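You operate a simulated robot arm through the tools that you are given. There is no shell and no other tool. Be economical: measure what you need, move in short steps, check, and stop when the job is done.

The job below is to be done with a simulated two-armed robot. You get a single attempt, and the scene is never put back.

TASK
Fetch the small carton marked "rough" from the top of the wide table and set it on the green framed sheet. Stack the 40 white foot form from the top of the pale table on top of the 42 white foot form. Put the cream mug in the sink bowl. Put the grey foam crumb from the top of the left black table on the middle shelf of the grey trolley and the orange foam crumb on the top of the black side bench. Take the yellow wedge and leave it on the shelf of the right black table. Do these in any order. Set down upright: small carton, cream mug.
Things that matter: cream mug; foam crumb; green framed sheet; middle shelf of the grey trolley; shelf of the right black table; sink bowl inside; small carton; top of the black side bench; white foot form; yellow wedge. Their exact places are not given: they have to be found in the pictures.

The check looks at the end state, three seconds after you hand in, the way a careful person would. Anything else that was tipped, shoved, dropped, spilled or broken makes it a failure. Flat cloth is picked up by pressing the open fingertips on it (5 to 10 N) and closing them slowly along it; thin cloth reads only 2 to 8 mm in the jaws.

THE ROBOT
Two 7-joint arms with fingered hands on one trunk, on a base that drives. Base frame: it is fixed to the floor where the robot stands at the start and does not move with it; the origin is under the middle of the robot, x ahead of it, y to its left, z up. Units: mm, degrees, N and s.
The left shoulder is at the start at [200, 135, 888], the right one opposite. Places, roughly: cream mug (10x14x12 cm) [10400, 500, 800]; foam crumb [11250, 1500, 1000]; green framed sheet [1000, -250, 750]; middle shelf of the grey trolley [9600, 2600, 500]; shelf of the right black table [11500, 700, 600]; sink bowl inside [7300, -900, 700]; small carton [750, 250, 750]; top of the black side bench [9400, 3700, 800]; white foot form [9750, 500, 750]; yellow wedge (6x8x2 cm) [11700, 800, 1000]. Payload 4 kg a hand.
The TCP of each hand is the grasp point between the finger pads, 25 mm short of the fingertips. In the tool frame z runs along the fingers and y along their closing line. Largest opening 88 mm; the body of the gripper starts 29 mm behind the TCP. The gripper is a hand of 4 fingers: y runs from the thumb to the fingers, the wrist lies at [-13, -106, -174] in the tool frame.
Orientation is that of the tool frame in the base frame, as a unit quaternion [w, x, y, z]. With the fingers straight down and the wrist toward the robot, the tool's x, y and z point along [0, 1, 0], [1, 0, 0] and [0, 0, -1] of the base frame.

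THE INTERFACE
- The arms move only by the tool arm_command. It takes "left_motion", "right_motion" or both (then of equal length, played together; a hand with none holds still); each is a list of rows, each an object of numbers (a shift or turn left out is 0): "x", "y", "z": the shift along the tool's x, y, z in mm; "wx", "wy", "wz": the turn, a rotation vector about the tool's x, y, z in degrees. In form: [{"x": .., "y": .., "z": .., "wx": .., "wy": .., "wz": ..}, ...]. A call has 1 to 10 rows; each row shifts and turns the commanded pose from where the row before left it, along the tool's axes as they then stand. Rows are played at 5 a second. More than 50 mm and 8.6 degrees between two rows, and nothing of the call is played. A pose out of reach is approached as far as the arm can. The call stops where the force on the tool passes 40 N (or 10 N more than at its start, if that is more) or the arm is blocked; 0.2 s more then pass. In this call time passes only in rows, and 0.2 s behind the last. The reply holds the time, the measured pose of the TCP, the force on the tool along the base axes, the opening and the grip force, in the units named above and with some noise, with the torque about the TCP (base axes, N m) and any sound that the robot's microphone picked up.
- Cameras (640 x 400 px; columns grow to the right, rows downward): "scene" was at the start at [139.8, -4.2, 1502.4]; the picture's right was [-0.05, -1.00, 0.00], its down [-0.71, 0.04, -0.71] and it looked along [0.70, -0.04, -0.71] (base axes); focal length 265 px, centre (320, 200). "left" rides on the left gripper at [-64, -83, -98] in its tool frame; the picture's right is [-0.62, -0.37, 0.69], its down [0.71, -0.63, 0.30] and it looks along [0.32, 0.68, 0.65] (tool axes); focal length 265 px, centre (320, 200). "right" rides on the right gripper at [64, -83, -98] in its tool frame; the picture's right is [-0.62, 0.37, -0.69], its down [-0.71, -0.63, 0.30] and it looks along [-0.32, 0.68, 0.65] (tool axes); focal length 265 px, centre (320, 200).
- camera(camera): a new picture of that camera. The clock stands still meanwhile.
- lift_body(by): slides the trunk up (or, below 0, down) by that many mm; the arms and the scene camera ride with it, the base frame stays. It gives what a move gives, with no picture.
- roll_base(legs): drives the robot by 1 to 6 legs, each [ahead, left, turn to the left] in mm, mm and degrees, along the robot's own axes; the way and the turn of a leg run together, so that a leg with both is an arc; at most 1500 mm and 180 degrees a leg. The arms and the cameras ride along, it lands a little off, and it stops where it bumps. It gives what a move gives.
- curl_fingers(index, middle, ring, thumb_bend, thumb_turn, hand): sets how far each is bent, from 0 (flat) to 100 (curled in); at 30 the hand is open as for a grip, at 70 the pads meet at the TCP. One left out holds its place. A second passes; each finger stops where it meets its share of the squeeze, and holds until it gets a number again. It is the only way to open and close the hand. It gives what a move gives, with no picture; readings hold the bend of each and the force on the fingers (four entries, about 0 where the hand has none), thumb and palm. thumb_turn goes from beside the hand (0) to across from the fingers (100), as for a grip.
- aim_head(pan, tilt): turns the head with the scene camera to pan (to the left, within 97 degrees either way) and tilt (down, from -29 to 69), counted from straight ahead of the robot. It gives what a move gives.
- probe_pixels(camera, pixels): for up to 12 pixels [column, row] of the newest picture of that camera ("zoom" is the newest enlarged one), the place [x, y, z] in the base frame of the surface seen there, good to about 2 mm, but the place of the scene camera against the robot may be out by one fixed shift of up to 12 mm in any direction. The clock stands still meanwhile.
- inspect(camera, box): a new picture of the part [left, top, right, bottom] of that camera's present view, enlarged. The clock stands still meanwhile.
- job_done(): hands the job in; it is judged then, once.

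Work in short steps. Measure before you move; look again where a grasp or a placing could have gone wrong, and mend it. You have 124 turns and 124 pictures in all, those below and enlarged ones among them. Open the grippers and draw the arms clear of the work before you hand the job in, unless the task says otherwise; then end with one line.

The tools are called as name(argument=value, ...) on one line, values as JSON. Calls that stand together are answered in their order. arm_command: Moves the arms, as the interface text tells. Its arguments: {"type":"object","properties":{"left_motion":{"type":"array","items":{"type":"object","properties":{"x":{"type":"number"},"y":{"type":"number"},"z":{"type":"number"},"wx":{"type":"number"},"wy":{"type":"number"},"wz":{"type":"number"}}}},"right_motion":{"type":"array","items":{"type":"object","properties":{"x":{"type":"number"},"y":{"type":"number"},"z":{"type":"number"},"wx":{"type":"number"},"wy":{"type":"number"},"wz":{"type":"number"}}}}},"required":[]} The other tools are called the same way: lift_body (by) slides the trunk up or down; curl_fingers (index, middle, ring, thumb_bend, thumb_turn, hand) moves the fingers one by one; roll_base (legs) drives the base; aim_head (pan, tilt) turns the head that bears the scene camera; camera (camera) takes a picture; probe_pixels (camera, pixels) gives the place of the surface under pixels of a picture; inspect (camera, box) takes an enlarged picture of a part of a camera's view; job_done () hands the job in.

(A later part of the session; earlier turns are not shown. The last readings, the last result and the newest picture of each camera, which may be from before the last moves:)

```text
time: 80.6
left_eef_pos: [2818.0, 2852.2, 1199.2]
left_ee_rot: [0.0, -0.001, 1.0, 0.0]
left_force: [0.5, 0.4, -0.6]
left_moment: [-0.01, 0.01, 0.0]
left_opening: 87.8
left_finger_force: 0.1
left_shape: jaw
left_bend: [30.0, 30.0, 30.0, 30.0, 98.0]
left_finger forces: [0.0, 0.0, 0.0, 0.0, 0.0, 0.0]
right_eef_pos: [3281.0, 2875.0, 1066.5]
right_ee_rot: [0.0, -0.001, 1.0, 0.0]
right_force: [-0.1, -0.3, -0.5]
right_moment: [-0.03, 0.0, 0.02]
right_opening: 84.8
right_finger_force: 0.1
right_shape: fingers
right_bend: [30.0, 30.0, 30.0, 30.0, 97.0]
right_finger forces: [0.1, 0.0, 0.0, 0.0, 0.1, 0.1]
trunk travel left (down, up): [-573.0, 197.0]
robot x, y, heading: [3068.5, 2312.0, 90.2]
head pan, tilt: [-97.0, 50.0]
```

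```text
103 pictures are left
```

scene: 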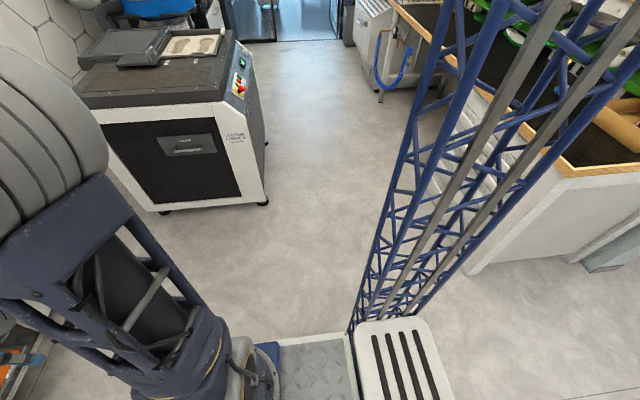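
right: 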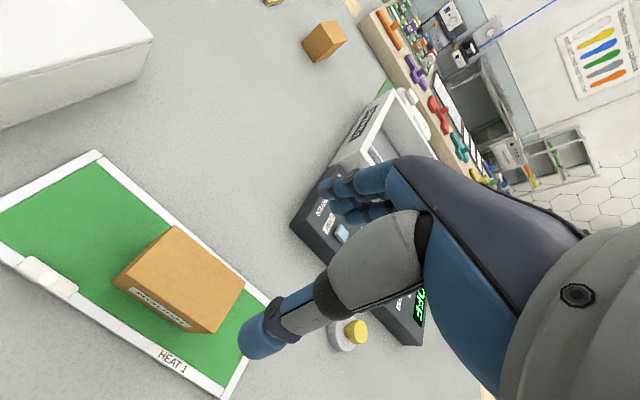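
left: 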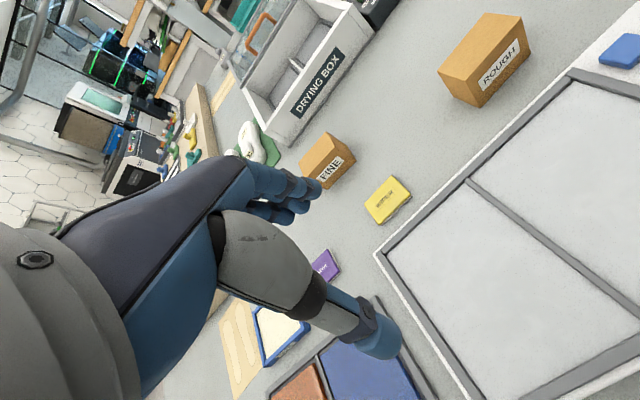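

That truss is my own mast. I line up on y≈2030, turn to +x, and drive toward the door.

roll_base(legs=[[-280, 0, 0], [0, 0, -90], [1300, 0, 0], [1300, 0, 0]])

aim_head(pan=0, tilt=15)

camera(camera="scene")

```text
time: 98.5
left_eef_pos: [6176.2, 2381.0, 1198.3]
left_ee_rot: [0.0, 0.69, 0.724, 0.0]
left_force: [0.4, -0.1, 0.2]
left_moment: [-0.01, -0.01, 0.02]
left_opening: 87.7
left_finger_force: 0.2
left_shape: jaw
left_bend: [30.0, 30.0, 30.0, 30.0, 98.0]
left_finger forces: [0.0, 0.0, 0.1, 0.1, 0.1, 0.0]
right_eef_pos: [6221.4, 1917.1, 1066.1]
right_ee_rot: [0.0, 0.69, 0.724, 0.001]
right_force: [-0.3, 0.8, -0.5]
right_moment: [-0.03, -0.02, 0.03]
right_opening: 84.7
right_finger_force: 0.0
right_shape: fingers
right_bend: [30.0, 30.0, 30.0, 30.0, 97.0]
right_finger forces: [0.1, 0.1, 0.1, 0.0, 0.1, 0.0]
trunk travel left (down, up): [-573.0, 197.0]
robot x, y, heading: [5649.5, 2101.1, 2.7]
head pan, tilt: [-97.0, 50.0]
```

```text
time: 100.3
left_eef_pos: [6176.4, 2378.7, 1198.1]
left_ee_rot: [-0.001, 0.69, 0.724, 0.0]
left_force: [0.2, -0.5, -0.5]
left_moment: [-0.01, 0.0, 0.01]
left_opening: 87.6
left_finger_force: 0.0
left_shape: jaw
left_bend: [30.0, 30.0, 30.0, 30.0, 98.0]
left_finger forces: [0.0, 0.1, 0.1, 0.0, 0.0, 0.0]
right_eef_pos: [6222.0, 1917.3, 1066.7]
right_ee_rot: [0.001, 0.691, 0.723, -0.001]
right_force: [0.1, 0.4, -1.0]
right_moment: [0.0, -0.03, -0.03]
right_opening: 84.6
right_finger_force: 0.0
right_shape: fingers
right_bend: [30.0, 30.0, 30.0, 30.0, 97.0]
right_finger forces: [0.0, 0.1, 0.0, 0.1, 0.0, 0.1]
trunk travel left (down, up): [-573.0, 197.0]
robot x, y, heading: [5648.4, 2103.3, 2.6]
head pan, tilt: [0.0, 15.0]
```

```text
102 pictures are left
```

scene: 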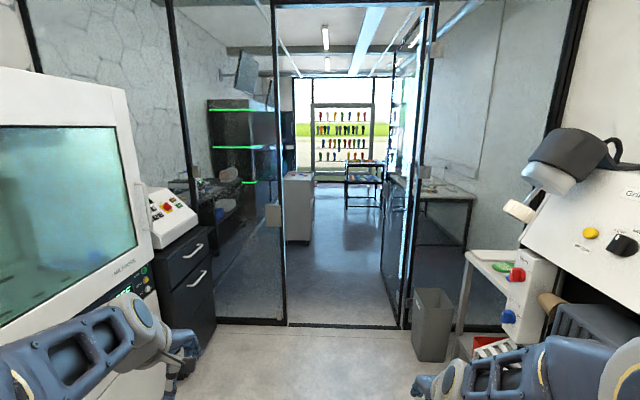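

Probe the door frame, the trolley beyond, and obstacles near the opening.

probe_pixels(camera="scene", pixels=[[285, 318], [402, 325], [340, 320], [381, 265], [388, 200], [300, 180], [295, 235], [362, 185], [215, 320], [440, 340], [432, 290], [360, 300]])

inspect(camera="scene", box=[190, 80, 500, 274])

```text
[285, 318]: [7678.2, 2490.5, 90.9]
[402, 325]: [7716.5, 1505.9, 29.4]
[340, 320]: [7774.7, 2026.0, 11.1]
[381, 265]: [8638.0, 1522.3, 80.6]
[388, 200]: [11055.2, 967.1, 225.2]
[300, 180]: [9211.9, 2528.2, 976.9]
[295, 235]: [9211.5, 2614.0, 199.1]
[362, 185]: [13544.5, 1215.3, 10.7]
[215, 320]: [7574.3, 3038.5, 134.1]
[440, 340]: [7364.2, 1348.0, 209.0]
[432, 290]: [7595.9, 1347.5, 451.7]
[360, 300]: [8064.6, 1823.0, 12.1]
```

```text
2.06 times, centred on (345, 177) of scene
```

zoom: 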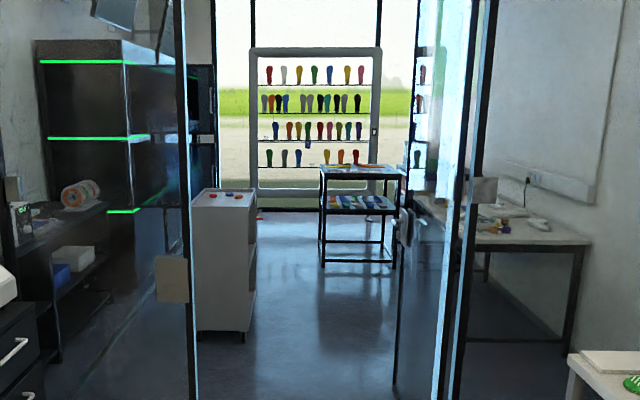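

The opening spans y≈1520–2470; I centre on y≈1995, straighten, and pass through in two stages.

roll_base(legs=[[0, -105, -2.6], [1300, 0, 0]])

```text
time: 107.5
left_eef_pos: [7478.9, 2271.7, 1199.4]
left_ee_rot: [0.0, 0.7, 0.714, -0.001]
left_force: [0.1, -0.6, -0.8]
left_moment: [0.0, 0.01, 0.03]
left_opening: 87.5
left_finger_force: 0.1
left_shape: jaw
left_bend: [30.0, 30.0, 30.0, 30.0, 98.0]
left_finger forces: [0.0, 0.0, 0.0, 0.0, 0.0, 0.0]
right_eef_pos: [7510.7, 1810.3, 1066.0]
right_ee_rot: [0.0, 0.7, 0.714, 0.0]
right_force: [0.7, -0.5, -0.1]
right_moment: [0.01, -0.02, 0.0]
right_opening: 84.7
right_finger_force: 0.2
right_shape: fingers
right_bend: [30.0, 30.0, 30.0, 30.0, 97.0]
right_finger forces: [0.0, 0.0, 0.0, 0.1, 0.0, 0.0]
trunk travel left (down, up): [-573.0, 197.0]
robot x, y, heading: [6943.2, 2015.4, 1.1]
head pan, tilt: [0.0, 15.0]
```

Heading 1.1°, y 2015. Correct and go through the door to x≈8700.

roll_base(legs=[[0, -15, -1.3], [900, 0, 0], [900, 0, 0]])

camera(camera="scene")

```text
time: 117.0
left_eef_pos: [9299.0, 2213.2, 1198.7]
left_ee_rot: [-0.001, 0.715, 0.7, 0.0]
left_force: [1.1, -0.3, -0.5]
left_moment: [0.05, -0.01, -0.03]
left_opening: 87.4
left_finger_force: 0.1
left_shape: jaw
left_bend: [30.0, 30.0, 30.0, 30.0, 98.0]
left_finger forces: [0.0, 0.0, 0.1, 0.0, 0.0, 0.0]
right_eef_pos: [9313.5, 1750.4, 1065.3]
right_ee_rot: [0.001, 0.714, 0.7, 0.0]
right_force: [0.5, 0.1, 0.3]
right_moment: [0.02, -0.01, -0.01]
right_opening: 84.6
right_finger_force: 0.0
right_shape: fingers
right_bend: [30.0, 30.0, 30.0, 30.0, 97.0]
right_finger forces: [0.0, 0.0, 0.0, 0.1, 0.1, 0.1]
trunk travel left (down, up): [-573.0, 197.0]
robot x, y, heading: [8754.5, 1980.6, -1.1]
head pan, tilt: [0.0, 15.0]
```

```text
100 pictures are left
```

scene: 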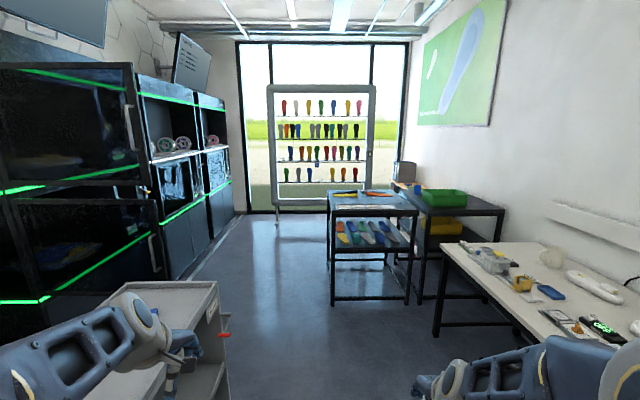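

Now in the right room. Enlarge the tables.

inspect(camera="scene", box=[310, 170, 520, 300])

inspect(camera="scene", box=[430, 230, 640, 360])

aim_head(pan=40, tilt=35)

camera(camera="scene")

```text
3.05 times, centred on (415, 235) of scene
```

zoom: 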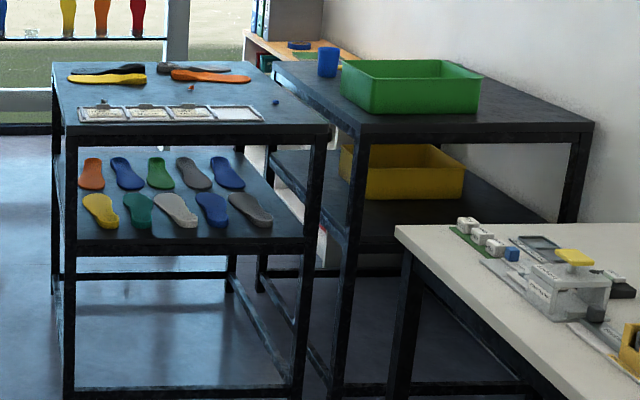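

```text
3.05 times, centred on (535, 295) of scene
```

zoom: 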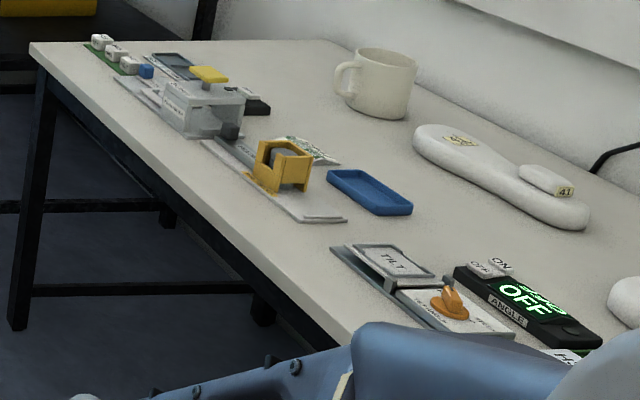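

```text
time: 118.1
left_eef_pos: [9299.0, 2213.2, 1198.7]
left_ee_rot: [0.0, 0.715, 0.699, 0.0]
left_force: [0.5, 0.1, -0.8]
left_moment: [-0.04, -0.01, 0.03]
left_opening: 87.3
left_finger_force: 0.1
left_shape: jaw
left_bend: [30.0, 30.0, 30.0, 30.0, 98.0]
left_finger forces: [0.0, 0.0, 0.0, 0.1, 0.1, 0.0]
right_eef_pos: [9313.1, 1750.6, 1066.0]
right_ee_rot: [0.0, 0.714, 0.7, -0.001]
right_force: [-1.4, -0.2, -0.5]
right_moment: [-0.02, -0.02, 0.0]
right_opening: 84.8
right_finger_force: 0.0
right_shape: fingers
right_bend: [30.0, 30.0, 30.0, 30.0, 97.0]
right_finger forces: [0.0, 0.0, 0.0, 0.0, 0.1, 0.1]
trunk travel left (down, up): [-573.0, 197.0]
robot x, y, heading: [8756.7, 1977.9, -1.3]
head pan, tilt: [40.0, 35.0]
```

```text
97 pictures are left
```

scene: 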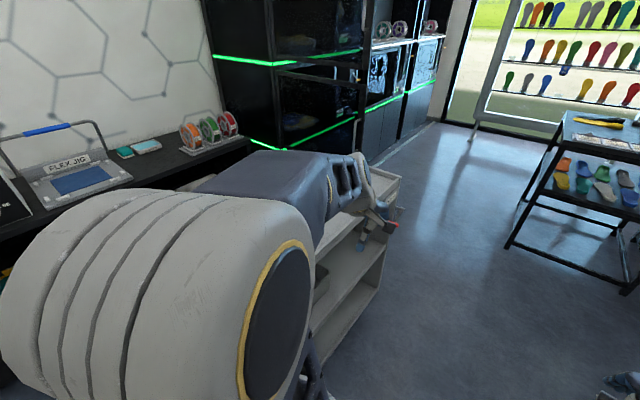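

Next look right at the pale table.

aim_head(pan=-50, tilt=30)

camera(camera="scene")

```text
time: 119.8
left_eef_pos: [9299.4, 2212.6, 1198.8]
left_ee_rot: [0.0, 0.714, 0.7, 0.0]
left_force: [0.2, 0.2, -0.2]
left_moment: [-0.01, 0.0, -0.06]
left_opening: 87.9
left_finger_force: 0.0
left_shape: jaw
left_bend: [30.0, 30.0, 30.0, 30.0, 98.0]
left_finger forces: [0.2, 0.0, 0.1, 0.0, 0.0, 0.1]
right_eef_pos: [9313.0, 1749.5, 1067.5]
right_ee_rot: [0.0, 0.715, 0.7, 0.0]
right_force: [-0.4, 0.3, -0.3]
right_moment: [-0.03, 0.01, 0.0]
right_opening: 84.8
right_finger_force: 0.1
right_shape: fingers
right_bend: [30.0, 30.0, 30.0, 30.0, 97.0]
right_finger forces: [0.0, 0.0, 0.1, 0.0, 0.0, 0.0]
trunk travel left (down, up): [-573.0, 197.0]
robot x, y, heading: [8752.4, 1978.5, -1.2]
head pan, tilt: [-50.0, 30.0]
```

```text
96 pictures are left
```

scene: 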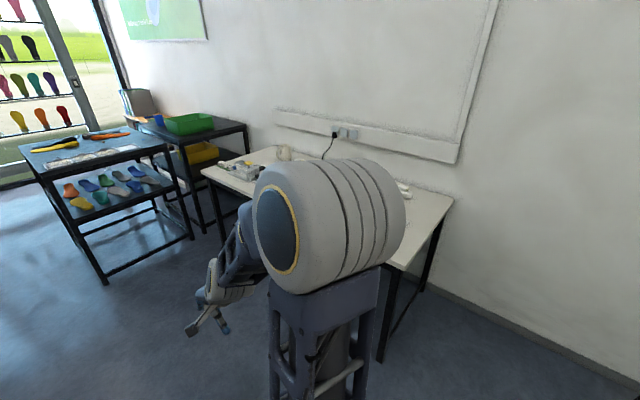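

Probe the pale table and black tables for planning.

probe_pixels(camera="scene", pixels=[[204, 170], [404, 266], [450, 202], [290, 147], [380, 355], [105, 283], [22, 148], [168, 144], [192, 235], [246, 128], [190, 145], [250, 300]])

```text
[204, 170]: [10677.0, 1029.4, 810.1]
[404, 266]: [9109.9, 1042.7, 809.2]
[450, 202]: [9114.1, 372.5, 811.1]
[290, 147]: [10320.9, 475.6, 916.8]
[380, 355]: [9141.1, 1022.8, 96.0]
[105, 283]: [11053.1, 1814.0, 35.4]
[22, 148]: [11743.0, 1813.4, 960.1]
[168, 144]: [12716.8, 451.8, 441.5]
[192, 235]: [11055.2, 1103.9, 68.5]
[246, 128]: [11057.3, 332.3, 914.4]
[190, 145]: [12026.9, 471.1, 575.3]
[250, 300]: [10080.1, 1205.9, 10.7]
```

Drive to stand in front of the pale table (x≈9700), facing it.

roll_base(legs=[[950, 0, 0], [0, 0, -89], [480, 0, 0]])

aim_head(pan=0, tilt=48)

camera(camera="scene")

```text
time: 130.9
left_eef_pos: [9941.3, 931.1, 1198.8]
left_ee_rot: [0.0, 1.0, 0.002, -0.001]
left_force: [0.0, 0.6, 0.3]
left_moment: [-0.02, 0.0, -0.01]
left_opening: 87.5
left_finger_force: 0.1
left_shape: jaw
left_bend: [30.0, 30.0, 30.0, 30.0, 98.0]
left_finger forces: [0.0, 0.0, 0.0, 0.0, 0.0, 0.1]
right_eef_pos: [9479.3, 906.3, 1066.2]
right_ee_rot: [0.0, 1.0, 0.001, 0.0]
right_force: [-0.8, 1.0, 0.9]
right_moment: [0.01, 0.01, -0.03]
right_opening: 84.5
right_finger_force: 0.0
right_shape: fingers
right_bend: [30.0, 30.0, 30.0, 30.0, 97.0]
right_finger forces: [0.0, 0.0, 0.0, 0.0, 0.0, 0.1]
trunk travel left (down, up): [-573.0, 197.0]
robot x, y, heading: [9694.1, 1468.9, -89.9]
head pan, tilt: [-50.0, 30.0]
```

```text
time: 132.0
left_eef_pos: [9942.9, 930.8, 1198.0]
left_ee_rot: [0.001, 1.0, 0.002, 0.0]
left_force: [-0.4, 0.8, 0.8]
left_moment: [0.0, -0.02, 0.01]
left_opening: 87.4
left_finger_force: 0.0
left_shape: jaw
left_bend: [30.0, 30.0, 30.0, 30.0, 98.0]
left_finger forces: [0.0, 0.0, 0.0, 0.0, 0.0, 0.0]
right_eef_pos: [9479.3, 904.8, 1066.7]
right_ee_rot: [0.0, 1.0, 0.002, 0.0]
right_force: [-0.7, 0.1, -0.5]
right_moment: [-0.06, 0.0, -0.02]
right_opening: 84.8
right_finger_force: 0.1
right_shape: fingers
right_bend: [30.0, 30.0, 30.0, 30.0, 97.0]
right_finger forces: [0.1, 0.0, 0.1, 0.0, 0.0, 0.1]
trunk travel left (down, up): [-573.0, 197.0]
robot x, y, heading: [9693.4, 1468.3, -89.7]
head pan, tilt: [0.0, 48.0]
```

```text
95 pictures are left
```

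scene: 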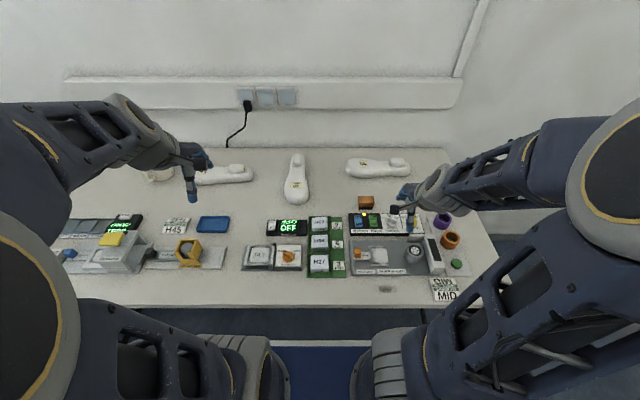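

Three white foot forms are visible at (225,175), (296,180), (377,167). Enlarge to read the numbers.

inspect(camera="scene", box=[130, 140, 290, 240])

inspect(camera="scene", box=[265, 140, 425, 240])

```text
4.00 times, centred on (210, 190) of scene
```

zoom: 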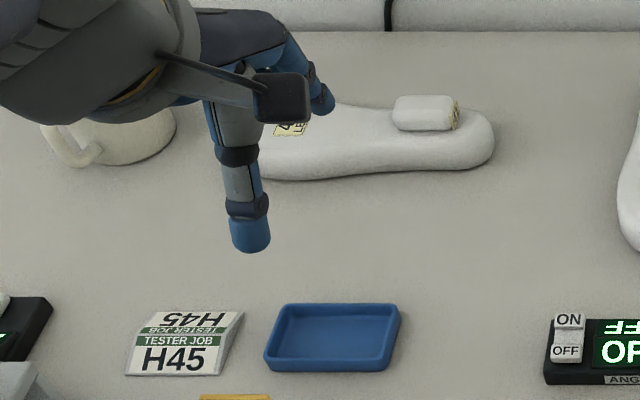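

```text
4.00 times, centred on (345, 190) of scene
```

zoom: 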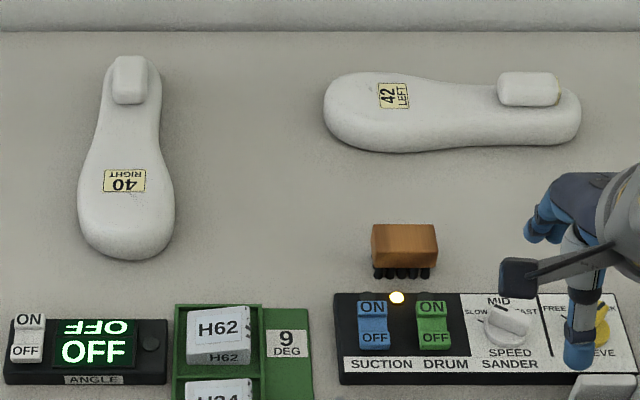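

40 (middle) must go on 42 (right). Probe heights and outlines of both.

probe_pixels(camera="zoom", pixels=[[125, 205], [82, 205], [172, 205], [125, 257], [122, 130], [95, 130], [155, 130], [130, 75], [130, 58], [130, 95], [110, 225], [140, 165]])

probe_pixels(camera="zoom", pixels=[[395, 105], [330, 115], [360, 75], [365, 145], [450, 110], [450, 140], [450, 82], [528, 85], [528, 120], [575, 110], [500, 135], [350, 110]])

```text
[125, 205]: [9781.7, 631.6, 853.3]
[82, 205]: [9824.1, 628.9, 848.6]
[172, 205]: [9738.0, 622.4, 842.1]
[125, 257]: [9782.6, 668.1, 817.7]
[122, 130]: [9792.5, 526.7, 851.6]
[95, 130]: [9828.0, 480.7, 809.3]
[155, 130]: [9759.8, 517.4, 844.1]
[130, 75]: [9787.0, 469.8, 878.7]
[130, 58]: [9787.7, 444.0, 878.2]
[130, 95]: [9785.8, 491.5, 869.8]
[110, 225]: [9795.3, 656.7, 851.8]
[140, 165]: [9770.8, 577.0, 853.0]
```

```text
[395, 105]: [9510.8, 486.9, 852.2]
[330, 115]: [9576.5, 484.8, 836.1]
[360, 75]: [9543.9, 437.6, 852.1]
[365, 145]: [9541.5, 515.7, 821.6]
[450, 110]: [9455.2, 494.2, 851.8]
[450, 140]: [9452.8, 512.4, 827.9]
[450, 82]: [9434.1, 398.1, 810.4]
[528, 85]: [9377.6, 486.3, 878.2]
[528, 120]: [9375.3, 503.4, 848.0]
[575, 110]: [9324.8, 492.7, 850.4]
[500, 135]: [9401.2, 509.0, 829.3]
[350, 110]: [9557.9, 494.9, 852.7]
```

The forms are ~42 mm slabs with a heel block. To grip 40 across its waist I must turn the hand 90°; I shift left and closer so the right arm reaches, then look with the wrist camera.

roll_base(legs=[[0, 330, 0], [62, 0, 0]])

camera(camera="scene")

```text
time: 134.8
left_eef_pos: [10276.0, 868.5, 1199.2]
left_ee_rot: [0.001, 1.0, 0.002, 0.001]
left_force: [-0.5, -0.2, 0.0]
left_moment: [0.01, -0.02, -0.01]
left_opening: 87.4
left_finger_force: 0.1
left_shape: jaw
left_bend: [30.0, 30.0, 30.0, 30.0, 98.0]
left_finger forces: [0.0, 0.1, 0.0, 0.0, 0.1, 0.0]
right_eef_pos: [9812.3, 842.9, 1066.0]
right_ee_rot: [0.0, 1.0, 0.002, 0.0]
right_force: [0.1, 0.8, -0.1]
right_moment: [-0.02, -0.02, -0.01]
right_opening: 84.8
right_finger_force: 0.0
right_shape: fingers
right_bend: [30.0, 30.0, 30.0, 30.0, 97.0]
right_finger forces: [0.0, 0.0, 0.0, 0.0, 0.0, 0.0]
trunk travel left (down, up): [-573.0, 197.0]
robot x, y, heading: [10029.4, 1407.6, -89.9]
head pan, tilt: [0.0, 48.0]
```

```text
92 pictures are left
```

scene: 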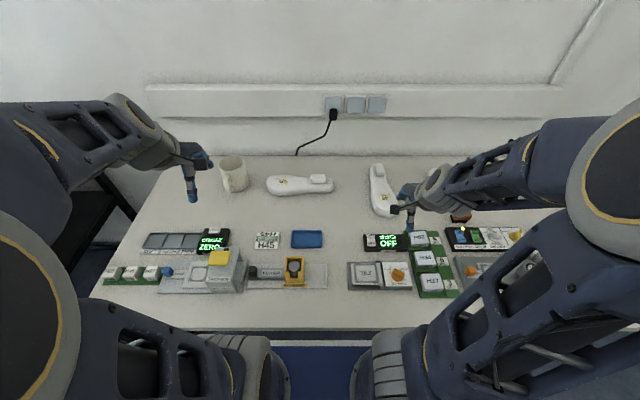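

Turn the right hand +85° about its axis (TCP fixed at z≈1066, above everything).

arm_command(right_motion=[{"wz": 8.5}, {"wz": 8.5}, {"wz": 8.5}, {"wz": 8.5}, {"wz": 8.5}, {"wz": 8.5}, {"wz": 8.5}, {"wz": 8.5}, {"wz": 8.5}, {"wz": 8.5}])

camera(camera="right")

```text
time: 137.0
left_eef_pos: [10276.3, 868.4, 1199.8]
left_ee_rot: [0.0, 1.0, 0.002, 0.0]
left_force: [1.0, -1.0, -0.4]
left_moment: [0.01, -0.01, 0.0]
left_opening: 87.5
left_finger_force: 0.0
left_shape: jaw
left_bend: [30.0, 30.0, 30.0, 30.0, 98.0]
left_finger forces: [0.0, 0.0, 0.0, 0.0, 0.1, 0.0]
right_eef_pos: [9813.0, 844.4, 1067.2]
right_ee_rot: [-0.001, 0.755, -0.655, 0.0]
right_force: [-0.5, 0.9, -0.6]
right_moment: [-0.02, -0.02, 0.02]
right_opening: 84.8
right_finger_force: 0.2
right_shape: fingers
right_bend: [30.0, 30.0, 30.0, 30.0, 98.0]
right_finger forces: [0.0, 0.1, 0.1, 0.0, 0.0, 0.1]
right hand out of reach, approached as far as the arm can: row 2
trunk travel left (down, up): [-573.0, 197.0]
robot x, y, heading: [10026.2, 1404.5, -89.9]
head pan, tilt: [0.0, 48.0]
```

```text
91 pictures are left
```

right: 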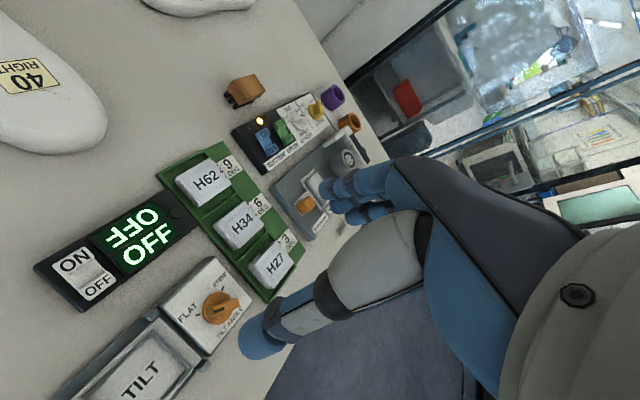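

Rotation works. Finish to ~88° and move over the waist of form 40.

arm_command(right_motion=[{"wz": 6.5}, {"x": 41, "y": 5}, {"x": 41, "y": 5}, {"x": 41, "y": 5}, {"x": 41, "y": 5}, {"x": 41, "y": 5}, {"x": 41, "y": 6}, {"x": 44, "y": 6}])

camera(camera="right")

camera(camera="scene")

```text
time: 138.8
left_eef_pos: [10275.7, 869.4, 1199.6]
left_ee_rot: [0.0, 1.0, 0.002, -0.001]
left_force: [0.1, 0.9, 0.9]
left_moment: [-0.02, 0.0, 0.0]
left_opening: 87.4
left_finger_force: 0.0
left_shape: jaw
left_bend: [30.0, 30.0, 30.0, 30.0, 98.0]
left_finger forces: [0.0, 0.1, 0.1, 0.0, 0.0, 0.0]
right_eef_pos: [9783.0, 552.5, 1066.0]
right_ee_rot: [-0.002, 0.717, -0.697, -0.001]
right_force: [0.4, 0.0, 0.3]
right_moment: [0.01, -0.03, 0.01]
right_opening: 84.6
right_finger_force: 0.0
right_shape: fingers
right_bend: [30.0, 30.0, 30.0, 30.0, 98.0]
right_finger forces: [0.0, 0.0, 0.0, 0.0, 0.1, 0.0]
trunk travel left (down, up): [-573.0, 197.0]
robot x, y, heading: [10022.2, 1403.3, -89.6]
head pan, tilt: [0.0, 48.0]
```

```text
90 pictures are left
```

right: 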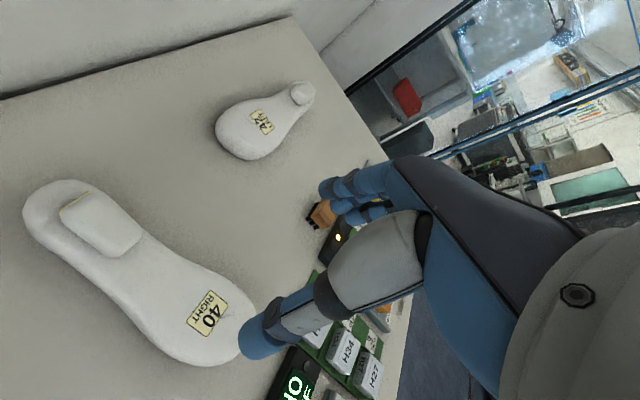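

```text
89 pictures are left
```

scene: 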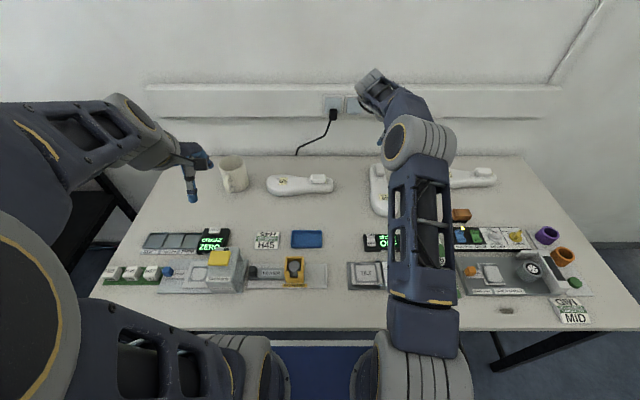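

Probe the waist edges and both forms from the wrist view.

probe_pixels(camera="right", pixels=[[40, 185], [100, 205], [95, 290], [120, 310], [150, 225], [175, 250], [205, 275], [150, 340], [200, 360], [65, 210], [28, 215], [75, 180]])

probe_pixels(camera="right", pixels=[[262, 122], [218, 122], [250, 157], [285, 128], [262, 97], [300, 92], [300, 84], [312, 95], [292, 98], [280, 88], [295, 112], [240, 100]])

inspect(camera="right", box=[190, 60, 350, 180])

```text
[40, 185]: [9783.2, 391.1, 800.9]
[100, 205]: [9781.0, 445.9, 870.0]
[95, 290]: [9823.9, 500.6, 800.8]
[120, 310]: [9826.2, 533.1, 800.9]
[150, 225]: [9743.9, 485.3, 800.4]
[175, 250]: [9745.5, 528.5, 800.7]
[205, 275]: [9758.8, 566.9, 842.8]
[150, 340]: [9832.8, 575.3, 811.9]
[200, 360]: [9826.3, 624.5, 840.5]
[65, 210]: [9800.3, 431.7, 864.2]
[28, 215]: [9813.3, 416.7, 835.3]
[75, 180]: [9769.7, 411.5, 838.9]
```

```text
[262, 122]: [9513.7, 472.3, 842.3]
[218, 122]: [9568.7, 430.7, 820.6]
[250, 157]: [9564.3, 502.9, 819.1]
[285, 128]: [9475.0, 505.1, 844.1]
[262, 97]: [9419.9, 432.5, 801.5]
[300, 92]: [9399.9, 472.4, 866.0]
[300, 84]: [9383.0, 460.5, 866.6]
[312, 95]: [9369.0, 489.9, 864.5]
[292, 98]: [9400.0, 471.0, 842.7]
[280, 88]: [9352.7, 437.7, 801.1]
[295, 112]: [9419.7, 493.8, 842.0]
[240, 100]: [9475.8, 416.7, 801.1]
```

```text
3.33 times, centred on (270, 120) of right
```

zoom: 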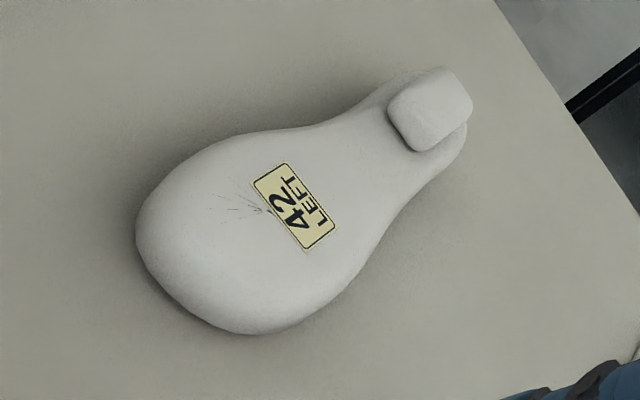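

Enlarge form 40 in the wrist view for a precise waist measurement.

inspect(camera="right", box=[0, 160, 280, 380])

```text
1.82 times, centred on (140, 270) of right
```

zoom: 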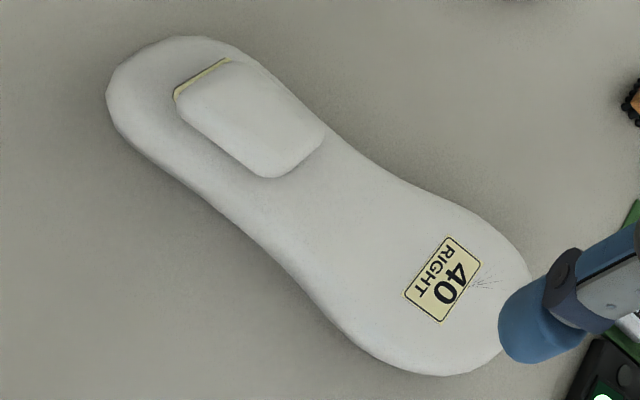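

probe_pixels(camera="zoom", pixels=[[112, 90], [345, 150], [235, 222], [270, 258], [375, 172], [410, 185], [310, 300], [440, 200], [350, 335], [270, 170], [315, 150], [400, 365]])

```text
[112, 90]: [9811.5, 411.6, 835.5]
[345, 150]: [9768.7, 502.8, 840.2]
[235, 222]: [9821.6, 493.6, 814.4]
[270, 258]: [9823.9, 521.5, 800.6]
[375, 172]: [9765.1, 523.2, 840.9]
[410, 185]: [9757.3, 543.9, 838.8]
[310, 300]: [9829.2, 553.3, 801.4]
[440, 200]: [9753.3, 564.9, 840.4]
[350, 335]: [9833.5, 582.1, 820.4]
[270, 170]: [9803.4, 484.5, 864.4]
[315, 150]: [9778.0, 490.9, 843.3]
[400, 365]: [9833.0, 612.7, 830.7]
```

Waist at y≈526 is ~63 wide, centred x≈9793. Open the fingers slightly wider, align there and descend to z≈836 in steps.

curl_fingers(hand="right", index=24, middle=24, ring=24, thumb_bend=24)

arm_command(right_motion=[{"x": 26, "y": -9}, {"z": 45}, {"z": 45}, {"z": 45}, {"z": 35}])

camera(camera="right")

```text
time: 139.8
left_eef_pos: [10275.7, 869.7, 1198.0]
left_ee_rot: [0.0, 1.0, 0.002, 0.001]
left_force: [0.2, -0.3, -1.3]
left_moment: [0.02, -0.01, 0.01]
left_opening: 87.9
left_finger_force: 0.0
left_shape: jaw
left_bend: [30.0, 30.0, 30.0, 30.0, 98.0]
left_finger forces: [0.0, 0.0, 0.0, 0.0, 0.0, 0.1]
right_eef_pos: [9784.0, 551.6, 1065.9]
right_ee_rot: [0.0, 0.717, -0.697, -0.001]
right_force: [-0.2, 0.3, -0.6]
right_moment: [0.02, -0.03, 0.01]
right_opening: 96.0
right_finger_force: 0.0
right_shape: fingers
right_bend: [24.0, 24.0, 24.0, 24.0, 98.0]
right_finger forces: [0.1, 0.0, 0.1, 0.1, 0.0, 0.1]
trunk travel left (down, up): [-573.0, 197.0]
robot x, y, heading: [10027.1, 1404.8, -90.1]
head pan, tilt: [0.0, 48.0]
```

```text
time: 141.0
left_eef_pos: [10276.2, 869.5, 1198.8]
left_ee_rot: [0.0, 1.0, 0.001, 0.0]
left_force: [-0.2, -0.7, 0.3]
left_moment: [0.0, 0.0, 0.0]
left_opening: 87.4
left_finger_force: 0.0
left_shape: jaw
left_bend: [30.0, 30.0, 30.0, 30.0, 98.0]
left_finger forces: [0.0, 0.0, 0.0, 0.0, 0.0, 0.0]
right_eef_pos: [9794.6, 528.3, 896.7]
right_ee_rot: [-0.001, 0.717, -0.697, -0.001]
right_force: [-0.1, 0.4, -0.7]
right_moment: [-0.01, 0.03, -0.01]
right_opening: 96.1
right_finger_force: 0.0
right_shape: fingers
right_bend: [24.0, 24.0, 24.0, 24.0, 98.0]
right_finger forces: [0.1, 0.0, 0.0, 0.0, 0.0, 0.0]
trunk travel left (down, up): [-573.0, 197.0]
robot x, y, heading: [10028.3, 1408.5, -89.9]
head pan, tilt: [0.0, 48.0]
```

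```text
86 pictures are left
```

right: 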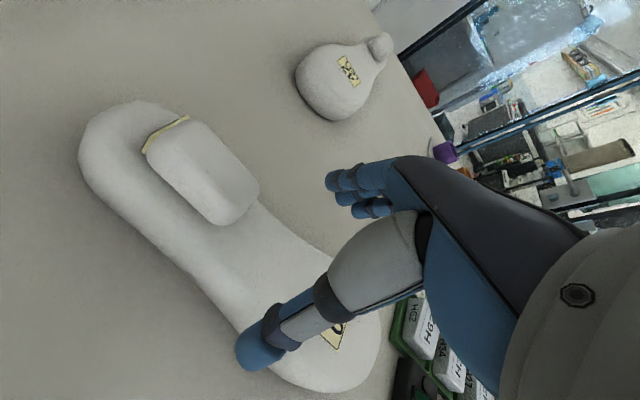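

Continue descending gently.

arm_command(right_motion=[{"z": 20}, {"z": 15}, {"z": 12}, {"z": 12}])

curl_fingers(hand="right", index=70, middle=70, ring=70, thumb_bend=70)

camera(camera="right")

```text
time: 142.0
left_eef_pos: [10276.6, 868.4, 1198.5]
left_ee_rot: [0.0, 1.0, 0.002, 0.0]
left_force: [-0.8, -0.7, -1.0]
left_moment: [0.0, -0.02, 0.01]
left_opening: 87.5
left_finger_force: 0.0
left_shape: jaw
left_bend: [30.0, 30.0, 30.0, 30.0, 98.0]
left_finger forces: [0.0, 0.0, 0.0, 0.0, 0.1, 0.0]
right_eef_pos: [9793.8, 527.7, 837.4]
right_ee_rot: [-0.001, 0.717, -0.697, 0.0]
right_force: [0.0, -0.5, 1.0]
right_moment: [0.02, -0.01, 0.04]
right_opening: 96.3
right_finger_force: 0.1
right_shape: fingers
right_bend: [24.0, 24.0, 24.0, 24.0, 98.0]
right_finger forces: [0.0, 0.0, 0.0, 0.1, 0.0, 0.1]
trunk travel left (down, up): [-573.0, 197.0]
robot x, y, heading: [10023.3, 1410.5, -89.7]
head pan, tilt: [0.0, 48.0]
```

```text
time: 143.0
left_eef_pos: [10275.9, 868.1, 1198.2]
left_ee_rot: [0.0, 1.0, 0.003, -0.001]
left_force: [-0.2, 0.1, 1.1]
left_moment: [0.0, -0.02, 0.01]
left_opening: 87.6
left_finger_force: 0.1
left_shape: jaw
left_bend: [30.0, 30.0, 30.0, 30.0, 98.0]
left_finger forces: [0.1, 0.0, 0.1, 0.1, 0.1, 0.1]
right_eef_pos: [9792.9, 527.5, 836.9]
right_ee_rot: [-0.001, 0.717, -0.697, -0.001]
right_force: [-2.8, -2.5, 7.6]
right_moment: [-0.02, 0.56, 0.16]
right_opening: 67.5
right_finger_force: 29.4
right_shape: fingers
right_bend: [43.0, 48.0, 45.0, 38.0, 94.0]
right_finger forces: [12.6, 8.6, 9.5, 0.0, 28.5, 0.1]
trunk travel left (down, up): [-573.0, 197.0]
robot x, y, heading: [10026.6, 1410.9, -89.7]
head pan, tilt: [0.0, 48.0]
```

```text
85 pictures are left
```

right: 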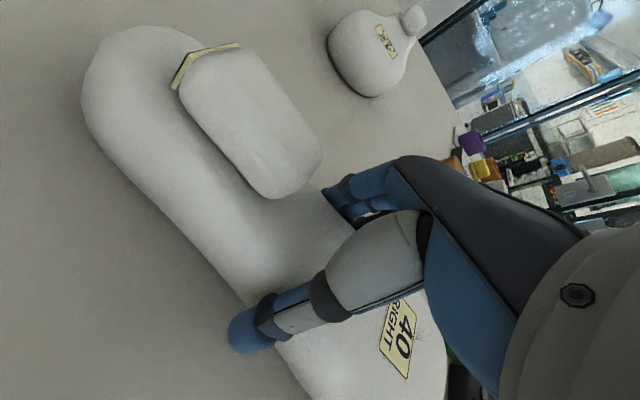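

Gripped with ~29 N. Lift 40 mm first and check.

arm_command(right_motion=[{"z": -10}, {"z": -15}, {"z": -15}])

camera(camera="right")

```text
time: 143.8
left_eef_pos: [10275.8, 868.3, 1198.5]
left_ee_rot: [0.0, 1.0, 0.002, 0.0]
left_force: [1.1, 0.6, 0.3]
left_moment: [-0.04, 0.01, 0.01]
left_opening: 87.7
left_finger_force: 0.1
left_shape: jaw
left_bend: [30.0, 30.0, 30.0, 30.0, 98.0]
left_finger forces: [0.0, 0.0, 0.1, 0.0, 0.0, 0.0]
right_eef_pos: [9794.1, 526.2, 877.8]
right_ee_rot: [-0.001, 0.718, -0.696, 0.0]
right_force: [0.2, 0.3, -2.7]
right_moment: [-0.08, 0.01, -0.02]
right_opening: 67.5
right_finger_force: 28.4
right_shape: fingers
right_bend: [43.0, 49.0, 46.0, 38.0, 94.0]
right_finger forces: [11.4, 7.5, 8.6, 0.0, 28.6, 0.0]
trunk travel left (down, up): [-573.0, 197.0]
robot x, y, heading: [10025.4, 1406.0, -89.7]
head pan, tilt: [0.0, 48.0]
```

```text
84 pictures are left
```

right: 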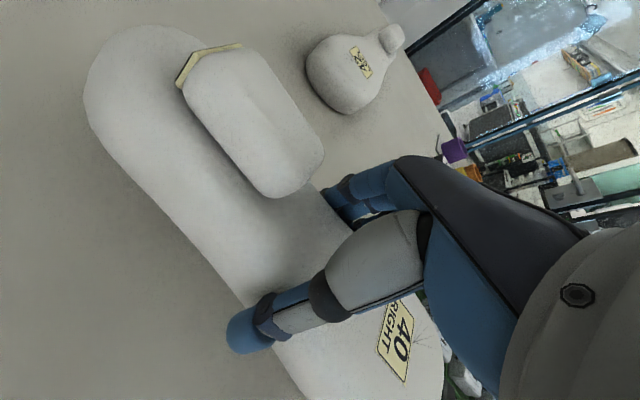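

Held, light (~0.27 kg). Lift higher, draw back, then turn back to the standard orientation.

arm_command(right_motion=[{"z": -45}, {"z": -45}, {"z": -45}, {"x": -40}, {"x": -40}, {"x": -40}, {"x": -40}, {"x": -30}])

arm_command(right_motion=[{"wz": -8.5}, {"wz": -8.5}, {"wz": -8.5}, {"wz": -8.5}, {"wz": -8.5}, {"wz": -8.5}, {"wz": -8.5}, {"wz": -8.5}, {"wz": -8.5}, {"wz": -8.5}])

roll_base(legs=[[0, -350, 0]])

camera(camera="right")

```text
time: 145.6
left_eef_pos: [10274.9, 868.2, 1198.9]
left_ee_rot: [-0.001, 1.0, 0.001, 0.0]
left_force: [0.1, -0.3, 0.1]
left_moment: [0.0, -0.02, -0.02]
left_opening: 87.8
left_finger_force: 0.1
left_shape: jaw
left_bend: [30.0, 30.0, 30.0, 30.0, 98.0]
left_finger forces: [0.1, 0.0, 0.1, 0.0, 0.0, 0.0]
right_eef_pos: [9788.7, 715.7, 1010.2]
right_ee_rot: [0.0, 0.717, -0.697, -0.001]
right_force: [0.0, 0.2, -3.8]
right_moment: [-0.06, 0.07, -0.02]
right_opening: 67.1
right_finger_force: 27.5
right_shape: fingers
right_bend: [43.0, 49.0, 46.0, 38.0, 93.0]
right_finger forces: [11.3, 7.4, 8.4, 0.0, 28.2, 0.0]
trunk travel left (down, up): [-573.0, 197.0]
robot x, y, heading: [10025.1, 1408.4, -89.9]
head pan, tilt: [0.0, 48.0]
```

```text
time: 147.8
left_eef_pos: [10276.2, 867.8, 1198.4]
left_ee_rot: [0.0, 1.0, 0.002, 0.0]
left_force: [0.3, -0.3, -0.8]
left_moment: [-0.02, 0.01, 0.0]
left_opening: 87.6
left_finger_force: 0.2
left_shape: jaw
left_bend: [30.0, 30.0, 30.0, 30.0, 98.0]
left_finger forces: [0.1, 0.0, 0.0, 0.0, 0.1, 0.0]
right_eef_pos: [9789.0, 717.9, 1011.7]
right_ee_rot: [-0.002, 1.0, -0.028, 0.0]
right_force: [1.1, 0.7, -3.8]
right_moment: [0.02, -0.02, 0.02]
right_opening: 67.1
right_finger_force: 27.9
right_shape: fingers
right_bend: [43.0, 49.0, 46.0, 38.0, 93.0]
right_finger forces: [11.4, 7.4, 8.4, 0.0, 28.2, 0.0]
trunk travel left (down, up): [-573.0, 197.0]
robot x, y, heading: [10026.8, 1407.1, -90.1]
head pan, tilt: [0.0, 48.0]
```

```text
time: 150.1
left_eef_pos: [9923.1, 867.0, 1197.8]
left_ee_rot: [0.0, 1.0, -0.001, 0.0]
left_force: [0.0, -0.6, 0.1]
left_moment: [0.0, 0.0, -0.01]
left_opening: 87.4
left_finger_force: 0.1
left_shape: jaw
left_bend: [30.0, 30.0, 30.0, 30.0, 98.0]
left_finger forces: [0.1, 0.0, 0.1, 0.1, 0.1, 0.0]
right_eef_pos: [9436.2, 719.1, 1012.3]
right_ee_rot: [0.0, 0.999, -0.032, -0.001]
right_force: [0.3, -0.4, -3.5]
right_moment: [-0.02, -0.07, 0.03]
right_opening: 67.3
right_finger_force: 27.8
right_shape: fingers
right_bend: [43.0, 49.0, 46.0, 38.0, 93.0]
right_finger forces: [11.3, 7.4, 8.3, 0.1, 28.2, 0.0]
trunk travel left (down, up): [-573.0, 197.0]
robot x, y, heading: [9674.8, 1407.7, -89.9]
head pan, tilt: [0.0, 48.0]
```

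```text
83 pictures are left
```

right: 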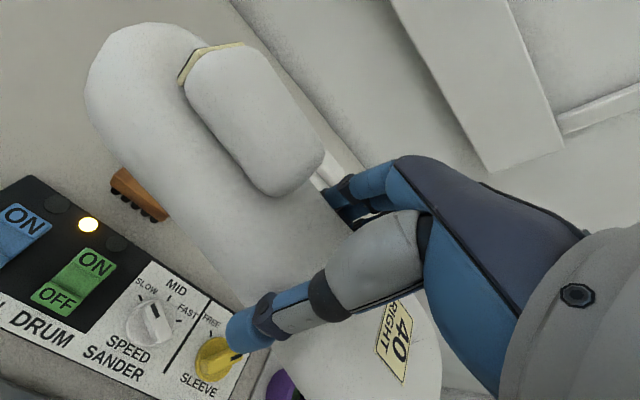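

Rotate the remaining 3.7° and extend over form 42 (target TCP (9540,470)).

arm_command(right_motion=[{"wz": -3.7}, {"x": 17.3, "y": 41.5}, {"x": 17.3, "y": 41.5}, {"x": 17.3, "y": 41.5}, {"x": 17.3, "y": 41.5}, {"x": 17.3, "y": 41.5}, {"x": 17.3, "y": 41.5}])

camera(camera="right")

camera(camera="scene")

```text
time: 151.7
left_eef_pos: [9923.0, 866.5, 1198.7]
left_ee_rot: [0.0, 1.0, 0.0, 0.001]
left_force: [-0.6, 0.4, 0.3]
left_moment: [0.02, -0.02, -0.02]
left_opening: 87.5
left_finger_force: 0.1
left_shape: jaw
left_bend: [30.0, 30.0, 30.0, 30.0, 98.0]
left_finger forces: [0.0, 0.0, 0.0, 0.0, 0.1, 0.1]
right_eef_pos: [9540.9, 470.5, 1011.5]
right_ee_rot: [-0.002, 1.0, 0.0, 0.0]
right_force: [-0.2, 0.0, -3.5]
right_moment: [-0.02, 0.01, 0.0]
right_opening: 66.7
right_finger_force: 26.4
right_shape: fingers
right_bend: [43.0, 49.0, 47.0, 38.0, 93.0]
right_finger forces: [11.1, 7.2, 8.0, 0.0, 27.2, 0.0]
trunk travel left (down, up): [-573.0, 197.0]
robot x, y, heading: [9675.2, 1406.7, -90.4]
head pan, tilt: [0.0, 48.0]
```

```text
82 pictures are left
```

right: 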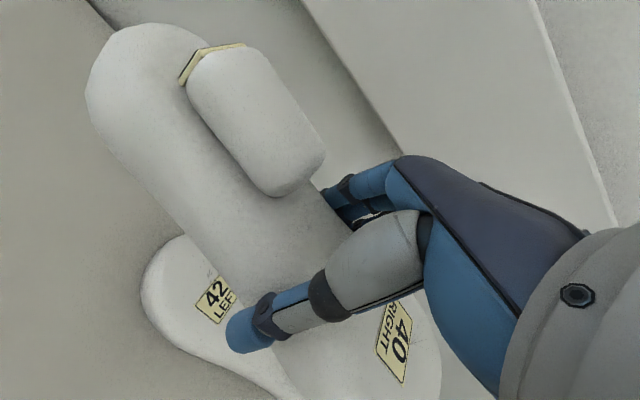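

```text
81 pictures are left
```

scene: 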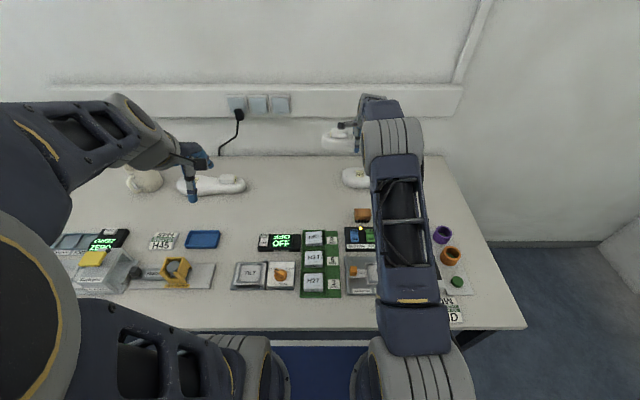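

Check form 42's position under the held form.

probe_pixels(camera="right", pixels=[[165, 255], [145, 290], [175, 335], [216, 300], [240, 375], [195, 240], [125, 80], [95, 110], [420, 330]])

```text
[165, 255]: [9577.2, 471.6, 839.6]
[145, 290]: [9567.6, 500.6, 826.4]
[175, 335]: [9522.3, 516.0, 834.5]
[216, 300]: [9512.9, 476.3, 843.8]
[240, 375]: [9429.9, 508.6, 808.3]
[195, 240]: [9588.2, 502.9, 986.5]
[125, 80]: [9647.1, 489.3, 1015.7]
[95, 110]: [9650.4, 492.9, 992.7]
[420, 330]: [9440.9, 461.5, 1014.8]
```

Aligned (42's label at (9513,476)). Shift 4 mm away from its heel block and lower to just above contact.

arm_command(right_motion=[{"x": 4, "y": -2, "z": 40}, {"z": 40}, {"z": 30}, {"z": 14}])

camera(camera="scene")

camera(camera="right")

```text
time: 152.7
left_eef_pos: [9925.9, 866.7, 1199.5]
left_ee_rot: [0.0, 1.0, -0.001, 0.0]
left_force: [-0.9, -0.6, 0.1]
left_moment: [-0.01, -0.04, -0.02]
left_opening: 87.9
left_finger_force: 0.0
left_shape: jaw
left_bend: [30.0, 30.0, 30.0, 30.0, 98.0]
left_finger forces: [0.1, 0.1, 0.0, 0.1, 0.0, 0.0]
right_eef_pos: [9544.9, 470.7, 888.5]
right_ee_rot: [0.001, 1.0, 0.001, 0.0]
right_force: [2.0, 1.8, 6.7]
right_moment: [-0.2, 0.32, 0.0]
right_opening: 66.5
right_finger_force: 26.9
right_shape: fingers
right_bend: [44.0, 50.0, 47.0, 38.0, 93.0]
right_finger forces: [10.9, 6.4, 8.1, 0.0, 29.3, 0.0]
trunk travel left (down, up): [-573.0, 197.0]
robot x, y, heading: [9675.7, 1406.1, -90.0]
head pan, tilt: [0.0, 48.0]
```

```text
80 pictures are left
```

scene: 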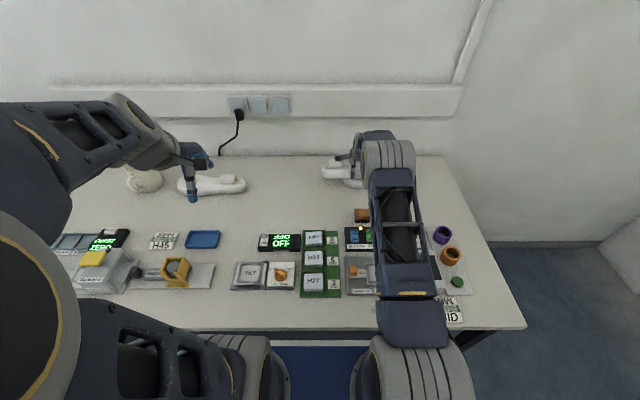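

```text
79 pictures are left
```

right: 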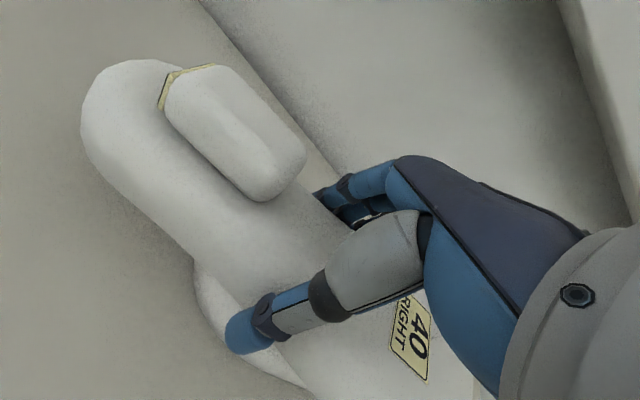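

Contact came ~9 mm early. Probe the held form's top for tilt.

probe_pixels(camera="right", pixels=[[130, 80], [110, 130], [180, 190], [230, 215], [270, 240], [410, 365], [425, 330], [235, 110], [280, 165], [215, 290], [440, 370], [405, 395]])

inspect(camera="scene", box=[300, 130, 460, 230])

```text
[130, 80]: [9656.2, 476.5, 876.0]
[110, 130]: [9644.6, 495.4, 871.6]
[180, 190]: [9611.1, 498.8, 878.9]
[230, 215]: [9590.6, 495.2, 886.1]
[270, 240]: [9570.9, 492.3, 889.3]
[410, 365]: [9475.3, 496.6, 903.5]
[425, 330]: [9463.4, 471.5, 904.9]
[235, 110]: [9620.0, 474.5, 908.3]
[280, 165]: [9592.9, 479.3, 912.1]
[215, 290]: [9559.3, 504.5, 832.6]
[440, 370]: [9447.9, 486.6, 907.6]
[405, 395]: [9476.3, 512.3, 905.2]
```

```text
4.00 times, centred on (380, 180) of scene
```

zoom: 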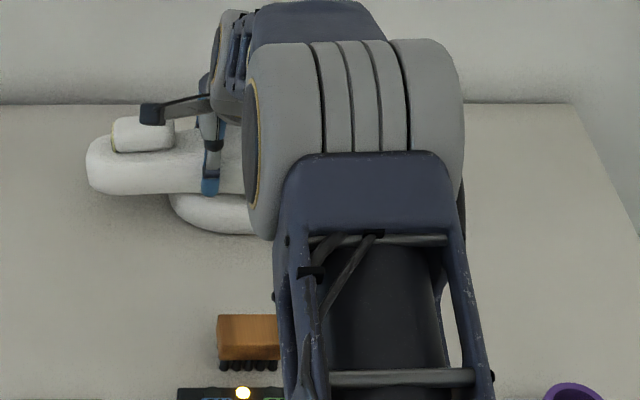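

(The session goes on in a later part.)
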